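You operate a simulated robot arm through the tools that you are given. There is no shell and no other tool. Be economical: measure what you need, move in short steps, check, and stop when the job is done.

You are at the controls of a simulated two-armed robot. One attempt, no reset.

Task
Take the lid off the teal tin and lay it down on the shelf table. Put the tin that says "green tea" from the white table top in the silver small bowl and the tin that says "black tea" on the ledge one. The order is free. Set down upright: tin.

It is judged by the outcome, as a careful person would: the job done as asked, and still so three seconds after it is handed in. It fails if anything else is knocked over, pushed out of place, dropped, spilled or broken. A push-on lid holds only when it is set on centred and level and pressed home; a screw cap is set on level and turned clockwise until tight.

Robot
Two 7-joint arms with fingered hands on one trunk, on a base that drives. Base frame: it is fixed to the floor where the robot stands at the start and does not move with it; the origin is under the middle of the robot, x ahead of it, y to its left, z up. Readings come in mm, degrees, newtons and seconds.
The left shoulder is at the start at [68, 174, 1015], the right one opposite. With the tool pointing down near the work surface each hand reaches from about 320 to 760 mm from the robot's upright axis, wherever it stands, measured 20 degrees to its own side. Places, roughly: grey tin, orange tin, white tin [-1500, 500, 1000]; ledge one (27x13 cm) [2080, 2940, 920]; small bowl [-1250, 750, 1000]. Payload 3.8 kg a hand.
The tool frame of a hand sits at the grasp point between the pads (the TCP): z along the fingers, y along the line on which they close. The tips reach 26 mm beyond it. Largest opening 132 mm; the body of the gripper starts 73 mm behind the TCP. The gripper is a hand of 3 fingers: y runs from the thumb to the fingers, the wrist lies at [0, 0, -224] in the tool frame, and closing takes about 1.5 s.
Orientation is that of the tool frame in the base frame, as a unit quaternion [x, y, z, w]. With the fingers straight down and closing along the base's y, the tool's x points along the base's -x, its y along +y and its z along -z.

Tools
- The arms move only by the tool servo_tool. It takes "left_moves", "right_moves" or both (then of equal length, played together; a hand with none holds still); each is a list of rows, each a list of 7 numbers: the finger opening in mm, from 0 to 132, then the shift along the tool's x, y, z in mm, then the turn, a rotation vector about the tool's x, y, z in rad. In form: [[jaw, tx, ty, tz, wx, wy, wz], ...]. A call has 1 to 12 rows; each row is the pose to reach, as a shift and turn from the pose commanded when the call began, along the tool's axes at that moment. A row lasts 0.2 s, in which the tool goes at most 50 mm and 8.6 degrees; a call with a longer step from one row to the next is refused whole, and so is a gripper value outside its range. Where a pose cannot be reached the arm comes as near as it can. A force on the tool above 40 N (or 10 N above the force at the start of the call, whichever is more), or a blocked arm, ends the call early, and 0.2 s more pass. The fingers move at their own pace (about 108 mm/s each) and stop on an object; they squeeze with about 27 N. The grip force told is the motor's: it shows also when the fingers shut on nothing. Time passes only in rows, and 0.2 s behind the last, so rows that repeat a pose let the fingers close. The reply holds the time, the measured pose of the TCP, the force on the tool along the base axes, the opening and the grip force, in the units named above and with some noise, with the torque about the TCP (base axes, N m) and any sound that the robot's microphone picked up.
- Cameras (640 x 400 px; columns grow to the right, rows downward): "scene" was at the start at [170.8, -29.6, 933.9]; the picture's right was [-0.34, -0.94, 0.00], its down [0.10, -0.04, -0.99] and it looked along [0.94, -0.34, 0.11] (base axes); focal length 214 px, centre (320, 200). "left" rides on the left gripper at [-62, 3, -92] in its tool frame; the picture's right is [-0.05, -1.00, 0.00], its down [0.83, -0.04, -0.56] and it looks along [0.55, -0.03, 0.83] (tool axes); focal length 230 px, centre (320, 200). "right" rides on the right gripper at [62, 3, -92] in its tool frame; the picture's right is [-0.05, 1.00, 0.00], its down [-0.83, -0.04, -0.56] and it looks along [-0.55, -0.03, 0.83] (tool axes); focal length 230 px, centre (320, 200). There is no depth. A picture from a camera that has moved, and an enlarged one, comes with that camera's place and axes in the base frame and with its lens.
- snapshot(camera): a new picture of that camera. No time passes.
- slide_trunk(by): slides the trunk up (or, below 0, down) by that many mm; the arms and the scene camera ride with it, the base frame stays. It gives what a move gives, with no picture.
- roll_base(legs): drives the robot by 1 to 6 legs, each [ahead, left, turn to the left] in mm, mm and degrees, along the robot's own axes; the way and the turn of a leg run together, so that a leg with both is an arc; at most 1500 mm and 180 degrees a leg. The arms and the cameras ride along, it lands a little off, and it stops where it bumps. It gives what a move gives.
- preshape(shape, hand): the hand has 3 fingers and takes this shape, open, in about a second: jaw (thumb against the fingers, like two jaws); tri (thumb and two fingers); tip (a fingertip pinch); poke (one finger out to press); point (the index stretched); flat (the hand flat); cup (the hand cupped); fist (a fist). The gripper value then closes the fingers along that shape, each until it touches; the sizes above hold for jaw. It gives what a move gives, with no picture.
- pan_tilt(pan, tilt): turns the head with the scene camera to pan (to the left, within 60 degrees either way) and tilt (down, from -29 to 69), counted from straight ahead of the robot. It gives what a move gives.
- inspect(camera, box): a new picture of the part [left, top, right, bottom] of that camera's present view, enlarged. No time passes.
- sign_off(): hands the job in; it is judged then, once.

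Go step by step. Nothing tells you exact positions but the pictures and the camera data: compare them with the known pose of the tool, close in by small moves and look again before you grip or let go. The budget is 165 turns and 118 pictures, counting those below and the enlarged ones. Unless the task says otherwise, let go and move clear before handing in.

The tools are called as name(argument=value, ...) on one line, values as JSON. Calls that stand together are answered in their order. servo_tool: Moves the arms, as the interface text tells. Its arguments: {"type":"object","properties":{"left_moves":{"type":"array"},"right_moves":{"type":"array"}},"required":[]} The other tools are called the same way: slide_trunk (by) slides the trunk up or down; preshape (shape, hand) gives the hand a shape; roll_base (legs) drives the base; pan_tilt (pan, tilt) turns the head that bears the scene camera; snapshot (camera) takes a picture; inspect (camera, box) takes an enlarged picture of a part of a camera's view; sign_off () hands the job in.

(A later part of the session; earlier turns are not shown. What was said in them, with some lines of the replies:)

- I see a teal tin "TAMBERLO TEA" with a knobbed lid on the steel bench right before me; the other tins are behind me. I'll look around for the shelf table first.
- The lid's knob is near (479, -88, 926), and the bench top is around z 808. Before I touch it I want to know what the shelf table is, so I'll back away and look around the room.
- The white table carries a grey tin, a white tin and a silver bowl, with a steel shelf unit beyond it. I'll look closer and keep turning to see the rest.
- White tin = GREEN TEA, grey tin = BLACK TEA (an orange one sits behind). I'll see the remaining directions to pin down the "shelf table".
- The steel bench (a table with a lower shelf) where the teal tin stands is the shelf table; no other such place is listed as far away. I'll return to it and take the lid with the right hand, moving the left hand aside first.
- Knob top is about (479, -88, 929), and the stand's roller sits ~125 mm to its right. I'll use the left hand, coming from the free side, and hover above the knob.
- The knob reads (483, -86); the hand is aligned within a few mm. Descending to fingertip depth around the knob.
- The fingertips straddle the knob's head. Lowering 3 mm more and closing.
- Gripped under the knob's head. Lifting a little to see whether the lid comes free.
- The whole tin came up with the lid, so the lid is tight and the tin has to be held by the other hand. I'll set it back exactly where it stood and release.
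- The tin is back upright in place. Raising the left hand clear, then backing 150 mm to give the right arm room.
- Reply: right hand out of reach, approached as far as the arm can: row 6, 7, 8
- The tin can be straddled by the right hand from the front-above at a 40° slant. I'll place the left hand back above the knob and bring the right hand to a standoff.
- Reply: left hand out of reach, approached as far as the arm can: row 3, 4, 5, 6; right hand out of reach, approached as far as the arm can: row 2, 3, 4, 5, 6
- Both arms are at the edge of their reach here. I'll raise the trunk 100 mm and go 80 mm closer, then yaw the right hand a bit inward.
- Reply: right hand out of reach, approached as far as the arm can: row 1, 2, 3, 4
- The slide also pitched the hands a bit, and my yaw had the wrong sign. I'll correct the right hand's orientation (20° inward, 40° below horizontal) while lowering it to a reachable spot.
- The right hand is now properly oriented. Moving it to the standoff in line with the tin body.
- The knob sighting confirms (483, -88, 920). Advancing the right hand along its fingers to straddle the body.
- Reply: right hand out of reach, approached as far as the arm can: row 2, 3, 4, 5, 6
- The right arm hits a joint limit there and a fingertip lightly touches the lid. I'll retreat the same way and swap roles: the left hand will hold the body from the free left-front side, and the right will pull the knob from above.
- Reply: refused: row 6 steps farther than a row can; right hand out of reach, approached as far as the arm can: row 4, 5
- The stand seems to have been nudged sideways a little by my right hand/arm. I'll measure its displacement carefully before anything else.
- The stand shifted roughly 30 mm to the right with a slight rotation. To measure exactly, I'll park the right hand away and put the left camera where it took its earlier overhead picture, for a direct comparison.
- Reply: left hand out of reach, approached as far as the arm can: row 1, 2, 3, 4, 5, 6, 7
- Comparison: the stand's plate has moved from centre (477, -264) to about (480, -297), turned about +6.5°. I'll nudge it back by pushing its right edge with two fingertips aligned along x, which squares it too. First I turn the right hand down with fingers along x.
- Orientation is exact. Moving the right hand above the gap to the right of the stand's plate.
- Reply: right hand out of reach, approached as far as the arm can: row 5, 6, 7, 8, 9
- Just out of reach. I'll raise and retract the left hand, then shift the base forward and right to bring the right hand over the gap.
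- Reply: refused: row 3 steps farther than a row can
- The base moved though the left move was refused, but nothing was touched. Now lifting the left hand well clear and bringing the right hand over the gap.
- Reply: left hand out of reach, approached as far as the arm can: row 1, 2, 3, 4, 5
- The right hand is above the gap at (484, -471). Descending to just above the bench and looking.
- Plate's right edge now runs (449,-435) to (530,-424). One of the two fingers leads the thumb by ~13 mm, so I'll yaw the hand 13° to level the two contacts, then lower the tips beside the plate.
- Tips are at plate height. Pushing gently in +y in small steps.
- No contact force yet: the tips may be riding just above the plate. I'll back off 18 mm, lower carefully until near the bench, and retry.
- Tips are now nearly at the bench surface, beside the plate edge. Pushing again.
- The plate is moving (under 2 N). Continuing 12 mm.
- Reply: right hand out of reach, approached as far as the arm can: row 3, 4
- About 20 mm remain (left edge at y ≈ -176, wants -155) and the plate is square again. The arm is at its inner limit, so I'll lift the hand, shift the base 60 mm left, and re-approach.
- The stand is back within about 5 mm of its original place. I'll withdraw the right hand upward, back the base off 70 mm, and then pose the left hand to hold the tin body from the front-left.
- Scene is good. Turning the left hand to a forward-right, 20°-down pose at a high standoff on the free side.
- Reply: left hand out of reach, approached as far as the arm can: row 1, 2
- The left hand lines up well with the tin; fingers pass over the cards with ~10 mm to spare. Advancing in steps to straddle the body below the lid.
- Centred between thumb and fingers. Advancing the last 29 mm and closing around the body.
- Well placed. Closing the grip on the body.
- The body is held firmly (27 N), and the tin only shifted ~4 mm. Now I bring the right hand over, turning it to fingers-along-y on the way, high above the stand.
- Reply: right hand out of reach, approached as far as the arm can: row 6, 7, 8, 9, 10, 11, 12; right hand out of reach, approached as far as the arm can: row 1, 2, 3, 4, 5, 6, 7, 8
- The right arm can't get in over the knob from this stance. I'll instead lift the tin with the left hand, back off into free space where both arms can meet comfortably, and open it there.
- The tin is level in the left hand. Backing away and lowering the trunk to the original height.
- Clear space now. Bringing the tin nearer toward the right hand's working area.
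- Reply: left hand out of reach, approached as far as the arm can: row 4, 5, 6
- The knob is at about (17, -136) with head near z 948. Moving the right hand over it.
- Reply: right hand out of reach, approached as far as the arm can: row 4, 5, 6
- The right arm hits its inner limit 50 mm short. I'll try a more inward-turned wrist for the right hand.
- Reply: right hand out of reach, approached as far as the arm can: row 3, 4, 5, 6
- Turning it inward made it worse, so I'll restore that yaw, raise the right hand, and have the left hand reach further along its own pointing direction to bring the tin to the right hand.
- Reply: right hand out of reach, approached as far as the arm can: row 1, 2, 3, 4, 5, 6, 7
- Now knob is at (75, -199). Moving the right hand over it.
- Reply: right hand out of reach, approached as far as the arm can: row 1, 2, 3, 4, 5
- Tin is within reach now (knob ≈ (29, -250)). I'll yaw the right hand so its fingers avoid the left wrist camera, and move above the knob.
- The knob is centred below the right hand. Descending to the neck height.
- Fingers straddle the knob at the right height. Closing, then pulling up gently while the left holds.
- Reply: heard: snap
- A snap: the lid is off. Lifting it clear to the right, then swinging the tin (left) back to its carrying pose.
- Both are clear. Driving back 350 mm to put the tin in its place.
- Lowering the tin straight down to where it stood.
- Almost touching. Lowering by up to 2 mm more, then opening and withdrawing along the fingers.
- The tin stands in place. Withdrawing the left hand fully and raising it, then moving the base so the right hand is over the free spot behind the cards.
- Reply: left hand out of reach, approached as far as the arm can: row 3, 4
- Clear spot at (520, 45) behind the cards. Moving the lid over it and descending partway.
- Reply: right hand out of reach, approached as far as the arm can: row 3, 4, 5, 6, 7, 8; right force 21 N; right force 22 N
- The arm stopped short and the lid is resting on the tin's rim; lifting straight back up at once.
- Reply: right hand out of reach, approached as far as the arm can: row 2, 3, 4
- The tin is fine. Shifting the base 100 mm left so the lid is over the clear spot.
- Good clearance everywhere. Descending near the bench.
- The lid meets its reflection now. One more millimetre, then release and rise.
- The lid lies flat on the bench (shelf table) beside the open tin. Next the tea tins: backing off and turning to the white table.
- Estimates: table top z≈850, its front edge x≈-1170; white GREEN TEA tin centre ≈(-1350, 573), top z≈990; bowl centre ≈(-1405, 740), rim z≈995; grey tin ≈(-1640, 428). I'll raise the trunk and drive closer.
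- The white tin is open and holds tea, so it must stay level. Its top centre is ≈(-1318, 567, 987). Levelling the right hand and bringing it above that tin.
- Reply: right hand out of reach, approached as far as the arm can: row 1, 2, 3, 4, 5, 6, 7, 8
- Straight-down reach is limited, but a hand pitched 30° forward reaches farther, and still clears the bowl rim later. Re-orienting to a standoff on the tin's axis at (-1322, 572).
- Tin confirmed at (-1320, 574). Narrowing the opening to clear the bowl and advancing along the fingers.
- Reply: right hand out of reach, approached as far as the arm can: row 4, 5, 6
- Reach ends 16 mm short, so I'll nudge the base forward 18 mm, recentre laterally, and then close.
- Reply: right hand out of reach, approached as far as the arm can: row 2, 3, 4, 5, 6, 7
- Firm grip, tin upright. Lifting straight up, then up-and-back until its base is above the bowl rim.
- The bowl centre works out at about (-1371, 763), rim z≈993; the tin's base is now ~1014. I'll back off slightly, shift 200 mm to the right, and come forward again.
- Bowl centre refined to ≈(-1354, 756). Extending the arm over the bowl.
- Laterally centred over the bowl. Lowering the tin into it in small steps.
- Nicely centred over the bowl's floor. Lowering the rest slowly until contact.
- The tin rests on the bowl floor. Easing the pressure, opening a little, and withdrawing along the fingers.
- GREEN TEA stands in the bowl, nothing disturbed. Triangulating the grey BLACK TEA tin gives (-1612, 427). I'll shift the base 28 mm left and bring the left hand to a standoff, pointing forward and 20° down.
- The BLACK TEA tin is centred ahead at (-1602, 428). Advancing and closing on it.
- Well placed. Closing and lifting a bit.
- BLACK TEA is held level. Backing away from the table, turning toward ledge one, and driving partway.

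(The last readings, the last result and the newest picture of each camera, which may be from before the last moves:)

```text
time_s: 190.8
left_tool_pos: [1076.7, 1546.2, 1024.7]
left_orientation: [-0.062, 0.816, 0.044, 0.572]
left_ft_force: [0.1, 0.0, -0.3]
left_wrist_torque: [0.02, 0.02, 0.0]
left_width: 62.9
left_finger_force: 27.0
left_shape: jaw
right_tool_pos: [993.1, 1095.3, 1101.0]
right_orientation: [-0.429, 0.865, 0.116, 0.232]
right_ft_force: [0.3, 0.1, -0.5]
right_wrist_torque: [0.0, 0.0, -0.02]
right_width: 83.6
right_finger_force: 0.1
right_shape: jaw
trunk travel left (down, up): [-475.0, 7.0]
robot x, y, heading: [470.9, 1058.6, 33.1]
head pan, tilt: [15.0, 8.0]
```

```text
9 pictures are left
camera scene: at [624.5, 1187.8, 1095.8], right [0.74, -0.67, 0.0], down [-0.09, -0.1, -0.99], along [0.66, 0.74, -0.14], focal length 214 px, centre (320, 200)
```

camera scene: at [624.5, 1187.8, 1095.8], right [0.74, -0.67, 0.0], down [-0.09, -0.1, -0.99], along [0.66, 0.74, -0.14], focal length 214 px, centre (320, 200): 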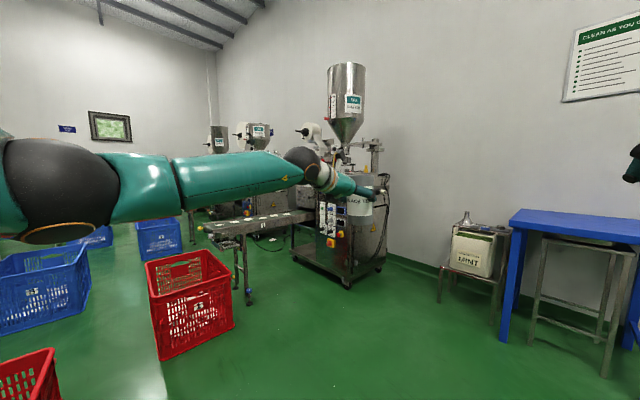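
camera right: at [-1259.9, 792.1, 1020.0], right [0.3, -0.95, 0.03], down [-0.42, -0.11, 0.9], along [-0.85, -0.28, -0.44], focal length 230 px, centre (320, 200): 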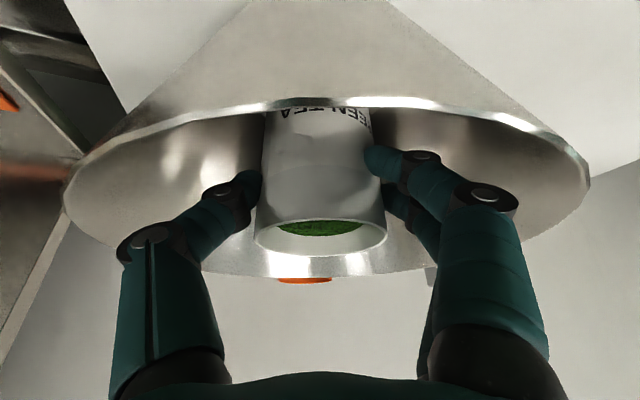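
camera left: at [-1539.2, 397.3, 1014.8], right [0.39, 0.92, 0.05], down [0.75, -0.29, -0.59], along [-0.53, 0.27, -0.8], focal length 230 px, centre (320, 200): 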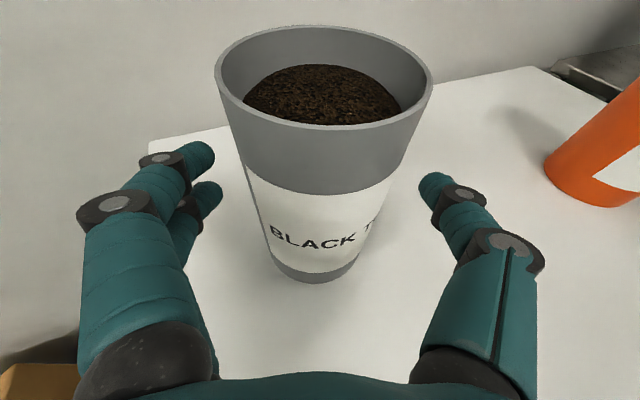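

The tin blocks my view of the ledge. I'll drive closer and turn so that the ledge lies to the right of the held tin.

roll_base(legs=[[900, 0, 0], [0, 0, 57]])

pan_tilt(pan=-35, tilt=8)

snapshot(camera="scene")

```text
time_s: 198.1
left_tool_pos: [1148.1, 2324.8, 1025.5]
left_orientation: [-0.443, 0.689, 0.311, 0.482]
left_ft_force: [0.3, 0.7, -1.2]
left_wrist_torque: [-0.01, 0.0, -0.02]
left_width: 63.0
left_finger_force: 26.9
left_shape: jaw
right_tool_pos: [1478.3, 2005.3, 1101.8]
right_orientation: [0.79, -0.556, -0.212, -0.148]
right_ft_force: [0.1, -1.2, 0.2]
right_wrist_torque: [0.02, 0.0, 0.02]
right_width: 83.3
right_finger_force: 0.0
right_shape: jaw
trunk travel left (down, up): [-475.0, 7.0]
robot x, y, heading: [1223.0, 1550.2, 89.9]
head pan, tilt: [15.0, 8.0]
```

```text
time_s: 199.3
left_tool_pos: [1147.8, 2324.2, 1025.6]
left_orientation: [-0.443, 0.689, 0.311, 0.482]
left_ft_force: [-0.6, 0.7, 0.0]
left_wrist_torque: [-0.01, -0.03, 0.0]
left_width: 63.0
left_finger_force: 27.2
left_shape: jaw
right_tool_pos: [1477.7, 2006.0, 1100.8]
right_orientation: [0.789, -0.557, -0.213, -0.148]
right_ft_force: [-0.4, -1.1, 0.1]
right_wrist_torque: [0.0, 0.01, -0.02]
right_width: 83.6
right_finger_force: 0.1
right_shape: jaw
trunk travel left (down, up): [-475.0, 7.0]
robot x, y, heading: [1218.6, 1546.7, 89.9]
head pan, tilt: [-35.0, 8.0]
```

```text
8 pictures are left
camera scene: at [1276.3, 1734.4, 1095.8], right [0.82, -0.57, 0.0], down [-0.08, -0.11, -0.99], along [0.57, 0.81, -0.14], focal length 214 px, centre (320, 200)
```

scene: 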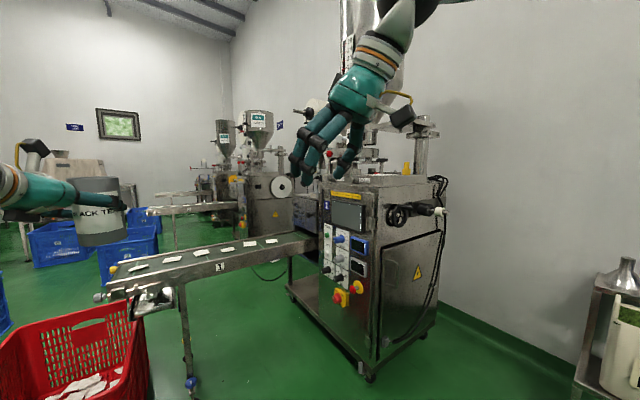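

inspect(camera="scene", box=[250, 130, 450, 255])

```text
3.20 times, centred on (350, 192) of scene
camera zoom: at [1276.3, 1734.4, 1095.8], right [0.82, -0.57, 0.0], down [-0.08, -0.11, -0.99], along [0.57, 0.81, -0.14], focal length 686 px, centre (224, 224)
```

zoom: 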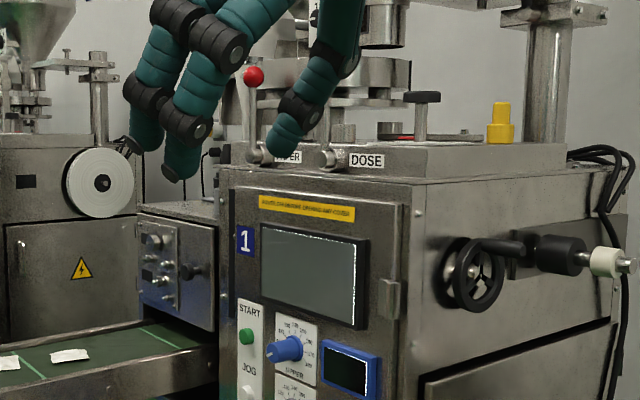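

Ledge one is the flat top beside the "1" panel, left of machine 1's control face, around (2080, 2940, 920), above the conveyor's end. I'll tuck the right arm back, then drive to a pre-place stance (heading 40°).

servo_tool(right_moves=[[80, 18, 10, -24, 0, 0, 0], [80, 37, 20, -49, 0, 0, 0], [80, 55, 31, -73, 0, 0, 0], [80, 74, 41, -98, 0, 0, 0], [80, 92, 51, -122, 0, 0, 0]])

roll_base(legs=[[0, 0, -50], [623, 438, 0]])

pan_tilt(pan=-8, tilt=12)

snapshot(camera="left")

```text
time_s: 200.5
left_tool_pos: [1147.7, 2323.8, 1026.0]
left_orientation: [-0.443, 0.689, 0.311, 0.482]
left_ft_force: [0.2, -0.2, -1.1]
left_wrist_torque: [0.02, 0.02, 0.01]
left_width: 63.0
left_finger_force: 27.3
left_shape: jaw
right_tool_pos: [1478.0, 1855.4, 1162.5]
right_orientation: [0.789, -0.557, -0.212, -0.15]
right_ft_force: [1.1, -0.2, -0.1]
right_wrist_torque: [0.01, 0.02, 0.0]
right_width: 80.4
right_finger_force: 0.2
right_shape: jaw
trunk travel left (down, up): [-475.0, 7.0]
robot x, y, heading: [1222.5, 1549.4, 89.9]
head pan, tilt: [-35.0, 8.0]
```

```text
time_s: 207.1
left_tool_pos: [1956.8, 2836.5, 1025.1]
left_orientation: [-0.111, 0.812, 0.078, 0.568]
left_ft_force: [0.2, -0.1, -0.7]
left_wrist_torque: [-0.03, 0.01, 0.03]
left_width: 62.8
left_finger_force: 26.6
left_shape: jaw
right_tool_pos: [1810.1, 2282.4, 1161.6]
right_orientation: [-0.481, 0.838, 0.129, 0.224]
right_ft_force: [0.0, 0.8, -0.5]
right_wrist_torque: [-0.01, 0.03, 0.0]
right_width: 80.2
right_finger_force: 0.1
right_shape: jaw
trunk travel left (down, up): [-475.0, 7.0]
robot x, y, heading: [1409.6, 2280.1, 40.3]
head pan, tilt: [-35.0, 8.0]
```

```text
time_s: 208.0
left_tool_pos: [1956.7, 2835.9, 1024.9]
left_orientation: [-0.112, 0.811, 0.079, 0.568]
left_ft_force: [-0.3, -0.3, -1.5]
left_wrist_torque: [-0.01, 0.01, 0.02]
left_width: 62.7
left_finger_force: 26.4
left_shape: jaw
right_tool_pos: [1810.7, 2282.7, 1161.4]
right_orientation: [-0.481, 0.837, 0.13, 0.224]
right_ft_force: [-0.4, 0.2, 0.3]
right_wrist_torque: [-0.01, 0.01, -0.02]
right_width: 80.7
right_finger_force: 0.1
right_shape: jaw
trunk travel left (down, up): [-475.0, 7.0]
robot x, y, heading: [1412.7, 2282.0, 39.7]
head pan, tilt: [-8.0, 12.0]
```

```text
6 pictures are left
camera left: at [1892.6, 2822.5, 1114.1], right [0.29, -0.96, 0.05], down [-0.76, -0.26, -0.59], along [0.58, 0.13, -0.81], focal length 230 px, centre (320, 200)
```

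left: 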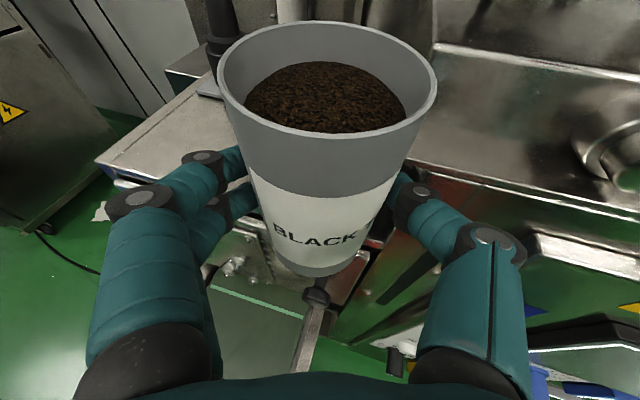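

The ledge top runs from x≈2000 to 2130 and y≈2840 to 3107, so I aim for (2065, 2975). Driving the remaining way with the tin 30 mm above it.

roll_base(legs=[[0, 40, 0], [166, 0, 0]])

snapshot(camera="left")

```text
time_s: 210.1
left_tool_pos: [2056.5, 2972.6, 1024.9]
left_orientation: [-0.111, 0.812, 0.078, 0.568]
left_ft_force: [0.9, 0.4, 0.6]
left_wrist_torque: [-0.02, 0.05, 0.01]
left_width: 62.6
left_finger_force: 27.0
left_shape: jaw
right_tool_pos: [1911.9, 2418.2, 1161.3]
right_orientation: [-0.482, 0.838, 0.13, 0.223]
right_ft_force: [0.4, 0.1, 0.6]
right_wrist_torque: [-0.02, 0.02, 0.0]
right_width: 80.6
right_finger_force: 0.1
right_shape: jaw
trunk travel left (down, up): [-475.0, 7.0]
robot x, y, heading: [1514.2, 2420.3, 39.3]
head pan, tilt: [-8.0, 12.0]
```

```text
5 pictures are left
camera left: at [1993.3, 2958.5, 1114.3], right [0.29, -0.96, 0.05], down [-0.76, -0.26, -0.59], along [0.58, 0.13, -0.81], focal length 230 px, centre (320, 200)
```

left: 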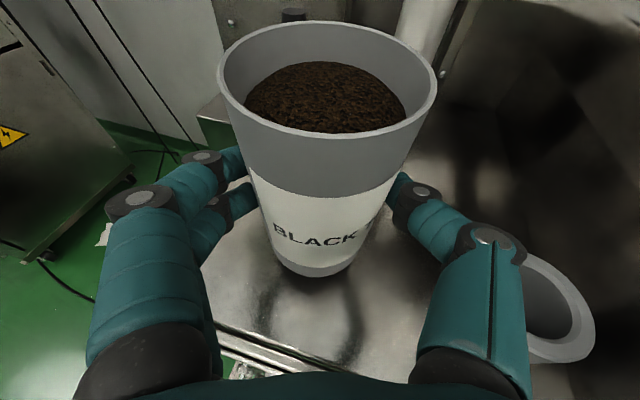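

The tin is over the ledge, ~25 mm in from its front edge. Lowering until contact.

servo_tool(left_moves=[[45, 9.4, 0, 3.4, 0, 0, 0], [45, 16, 0, 5.8, 0, 0, 0], [45, 20, 0, 7.2, 0, 0, 0], [45, 22, 0, 8, 0, 0, 0]])

inspect(camera="left", box=[200, 200, 440, 350])

```text
time_s: 211.1
left_tool_pos: [2057.4, 2972.5, 1001.3]
left_orientation: [-0.111, 0.811, 0.078, 0.569]
left_ft_force: [0.0, -0.4, -1.1]
left_wrist_torque: [0.01, 0.02, 0.0]
left_width: 62.6
left_finger_force: 27.3
left_shape: jaw
right_tool_pos: [1911.0, 2420.2, 1162.0]
right_orientation: [-0.481, 0.838, 0.129, 0.224]
right_ft_force: [-0.5, -1.0, 0.7]
right_wrist_torque: [0.01, 0.01, 0.0]
right_width: 80.2
right_finger_force: 0.0
right_shape: jaw
trunk travel left (down, up): [-475.0, 7.0]
robot x, y, heading: [1510.2, 2415.2, 39.7]
head pan, tilt: [-8.0, 12.0]
```

```text
2.67 times, centred on (320, 275) of left
camera zoom: at [1993.0, 2958.5, 1090.5], right [0.29, -0.96, 0.05], down [-0.76, -0.26, -0.59], along [0.58, 0.13, -0.81], focal length 614 px, centre (320, 0)
```

zoom: 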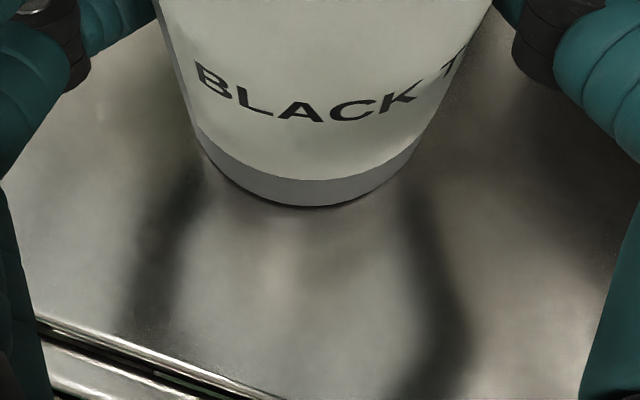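

servo_tool(left_moves=[[45, 1, 0, 0.35, 0, 0, 0], [45, 2, 0, 0.7, 0, 0, 0], [45, 3, 0, 1.1, 0, 0, 0], [45, 4, 0, 1.45, 0, 0, 0]])

```text
time_s: 212.1
left_tool_pos: [2057.5, 2972.6, 1001.5]
left_orientation: [-0.111, 0.81, 0.079, 0.57]
left_ft_force: [1.0, -0.2, 6.2]
left_wrist_torque: [0.1, -0.03, -0.01]
left_width: 62.9
left_finger_force: 26.9
left_shape: jaw
right_tool_pos: [1910.1, 2417.5, 1162.3]
right_orientation: [-0.481, 0.838, 0.13, 0.224]
right_ft_force: [-0.6, -0.1, -0.7]
right_wrist_torque: [-0.02, -0.01, 0.0]
right_width: 80.4
right_finger_force: 0.0
right_shape: jaw
trunk travel left (down, up): [-475.0, 7.0]
robot x, y, heading: [1512.3, 2416.6, 39.9]
head pan, tilt: [-8.0, 12.0]
```

Contact made. Easing off, opening, and withdrawing along the fingers.

servo_tool(left_moves=[[45, 1.5, 0, 0.5, 0, 0, 0], [65, 1, 0, 0.4, 0, 0, 0], [80, 1, 0, 0.4, 0, 0, 0], [95, 1, 0, 0.4, 0, 0, 0], [100, 1, 0, 0.4, 0, 0, 0], [100, 0, 0, -15, 0, 0, 0], [100, 0, 0, -50, 0, 0, 0], [100, 0, 0, -95, 0, 0, 0], [100, 0, 0, -140, 0, 0, 0]])

snapshot(camera="left")

```text
time_s: 214.1
left_tool_pos: [1929.6, 2936.3, 1047.8]
left_orientation: [-0.111, 0.811, 0.079, 0.568]
left_ft_force: [0.2, 0.6, -0.4]
left_wrist_torque: [-0.02, 0.01, 0.02]
left_width: 99.5
left_finger_force: 0.2
left_shape: jaw
right_tool_pos: [1909.1, 2417.8, 1162.7]
right_orientation: [-0.481, 0.838, 0.129, 0.224]
right_ft_force: [0.2, 0.8, 0.7]
right_wrist_torque: [-0.02, -0.06, 0.01]
right_width: 80.3
right_finger_force: 0.0
right_shape: jaw
trunk travel left (down, up): [-475.0, 7.0]
robot x, y, heading: [1511.7, 2419.1, 39.8]
head pan, tilt: [-8.0, 12.0]
```

```text
3 pictures are left
camera left: at [1865.0, 2922.0, 1135.5], right [0.29, -0.96, 0.05], down [-0.76, -0.26, -0.59], along [0.58, 0.13, -0.8], focal length 230 px, centre (320, 200)
```

left: 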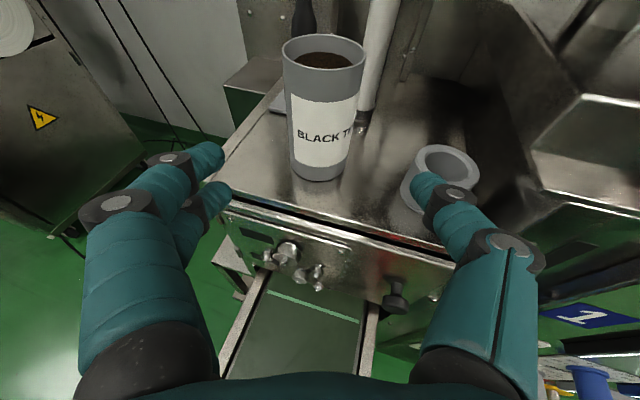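

BLACK TEA stands upright on ledge one by the "1" panel, and the hand is clear. Stepping back a little and handing in.

roll_base(legs=[[-150, 0, 0]])

snapshot(camera="left")

```text
time_s: 215.5
left_tool_pos: [1815.1, 2839.4, 1046.6]
left_orientation: [-0.111, 0.812, 0.078, 0.568]
left_ft_force: [0.4, -0.4, 0.0]
left_wrist_torque: [0.02, 0.02, 0.01]
left_width: 99.7
left_finger_force: 0.1
left_shape: jaw
right_tool_pos: [1796.8, 2322.0, 1161.7]
right_orientation: [-0.48, 0.838, 0.13, 0.224]
right_ft_force: [0.0, 0.1, 1.1]
right_wrist_torque: [0.01, -0.02, 0.03]
right_width: 80.5
right_finger_force: 0.2
right_shape: jaw
trunk travel left (down, up): [-475.0, 7.0]
robot x, y, heading: [1399.6, 2323.0, 39.8]
head pan, tilt: [-8.0, 12.0]
```

```text
2 pictures are left
camera left: at [1752.0, 2826.3, 1134.8], right [0.29, -0.96, 0.05], down [-0.76, -0.26, -0.59], along [0.58, 0.13, -0.81], focal length 230 px, centre (320, 200)
```

left: 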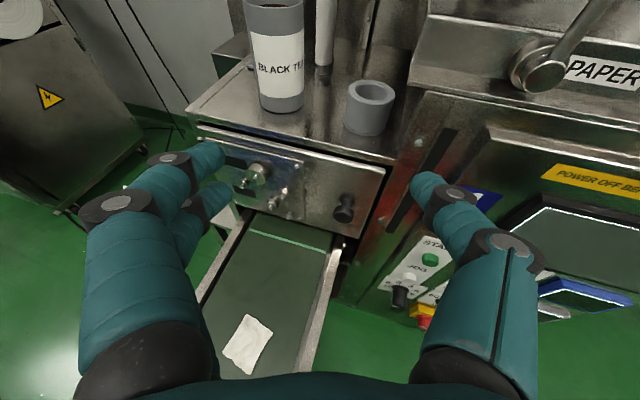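

The BLACK TEA tin stands upright on ledge one, GREEN TEA is in the bowl, and the teal tin's lid lies on the shelf table; both hands are clear, so I'm handing it in.

sign_off()

```text
The job is handed in.
```

I handed the job in with all three parts done, but along the way I knocked a stand on the steel bench out of place and could not put it back exactly.

- **Teal tin lid:** It is off and lying flat on the steel bench with the lower shelf. I took that bench to be the shelf table, because no other one was listed. The tin is back upright within a few mm of its spot. While I was moving the lid, it briefly pressed on the open tin's rim with about 22 N; the tin stayed upright.
- **Green tea:** The white tin stands upright in the silver bowl.
- **Black tea:** The grey tin stands upright on ledge one, beside the panel marked "1".
- **Stand on the bench:** My right hand pushed the stand with the black roller about 33 mm sideways and turned it about 6.5°. I pushed it back to within about 5 mm, but it is still turned a few degrees.

Both hands are empty and clear.
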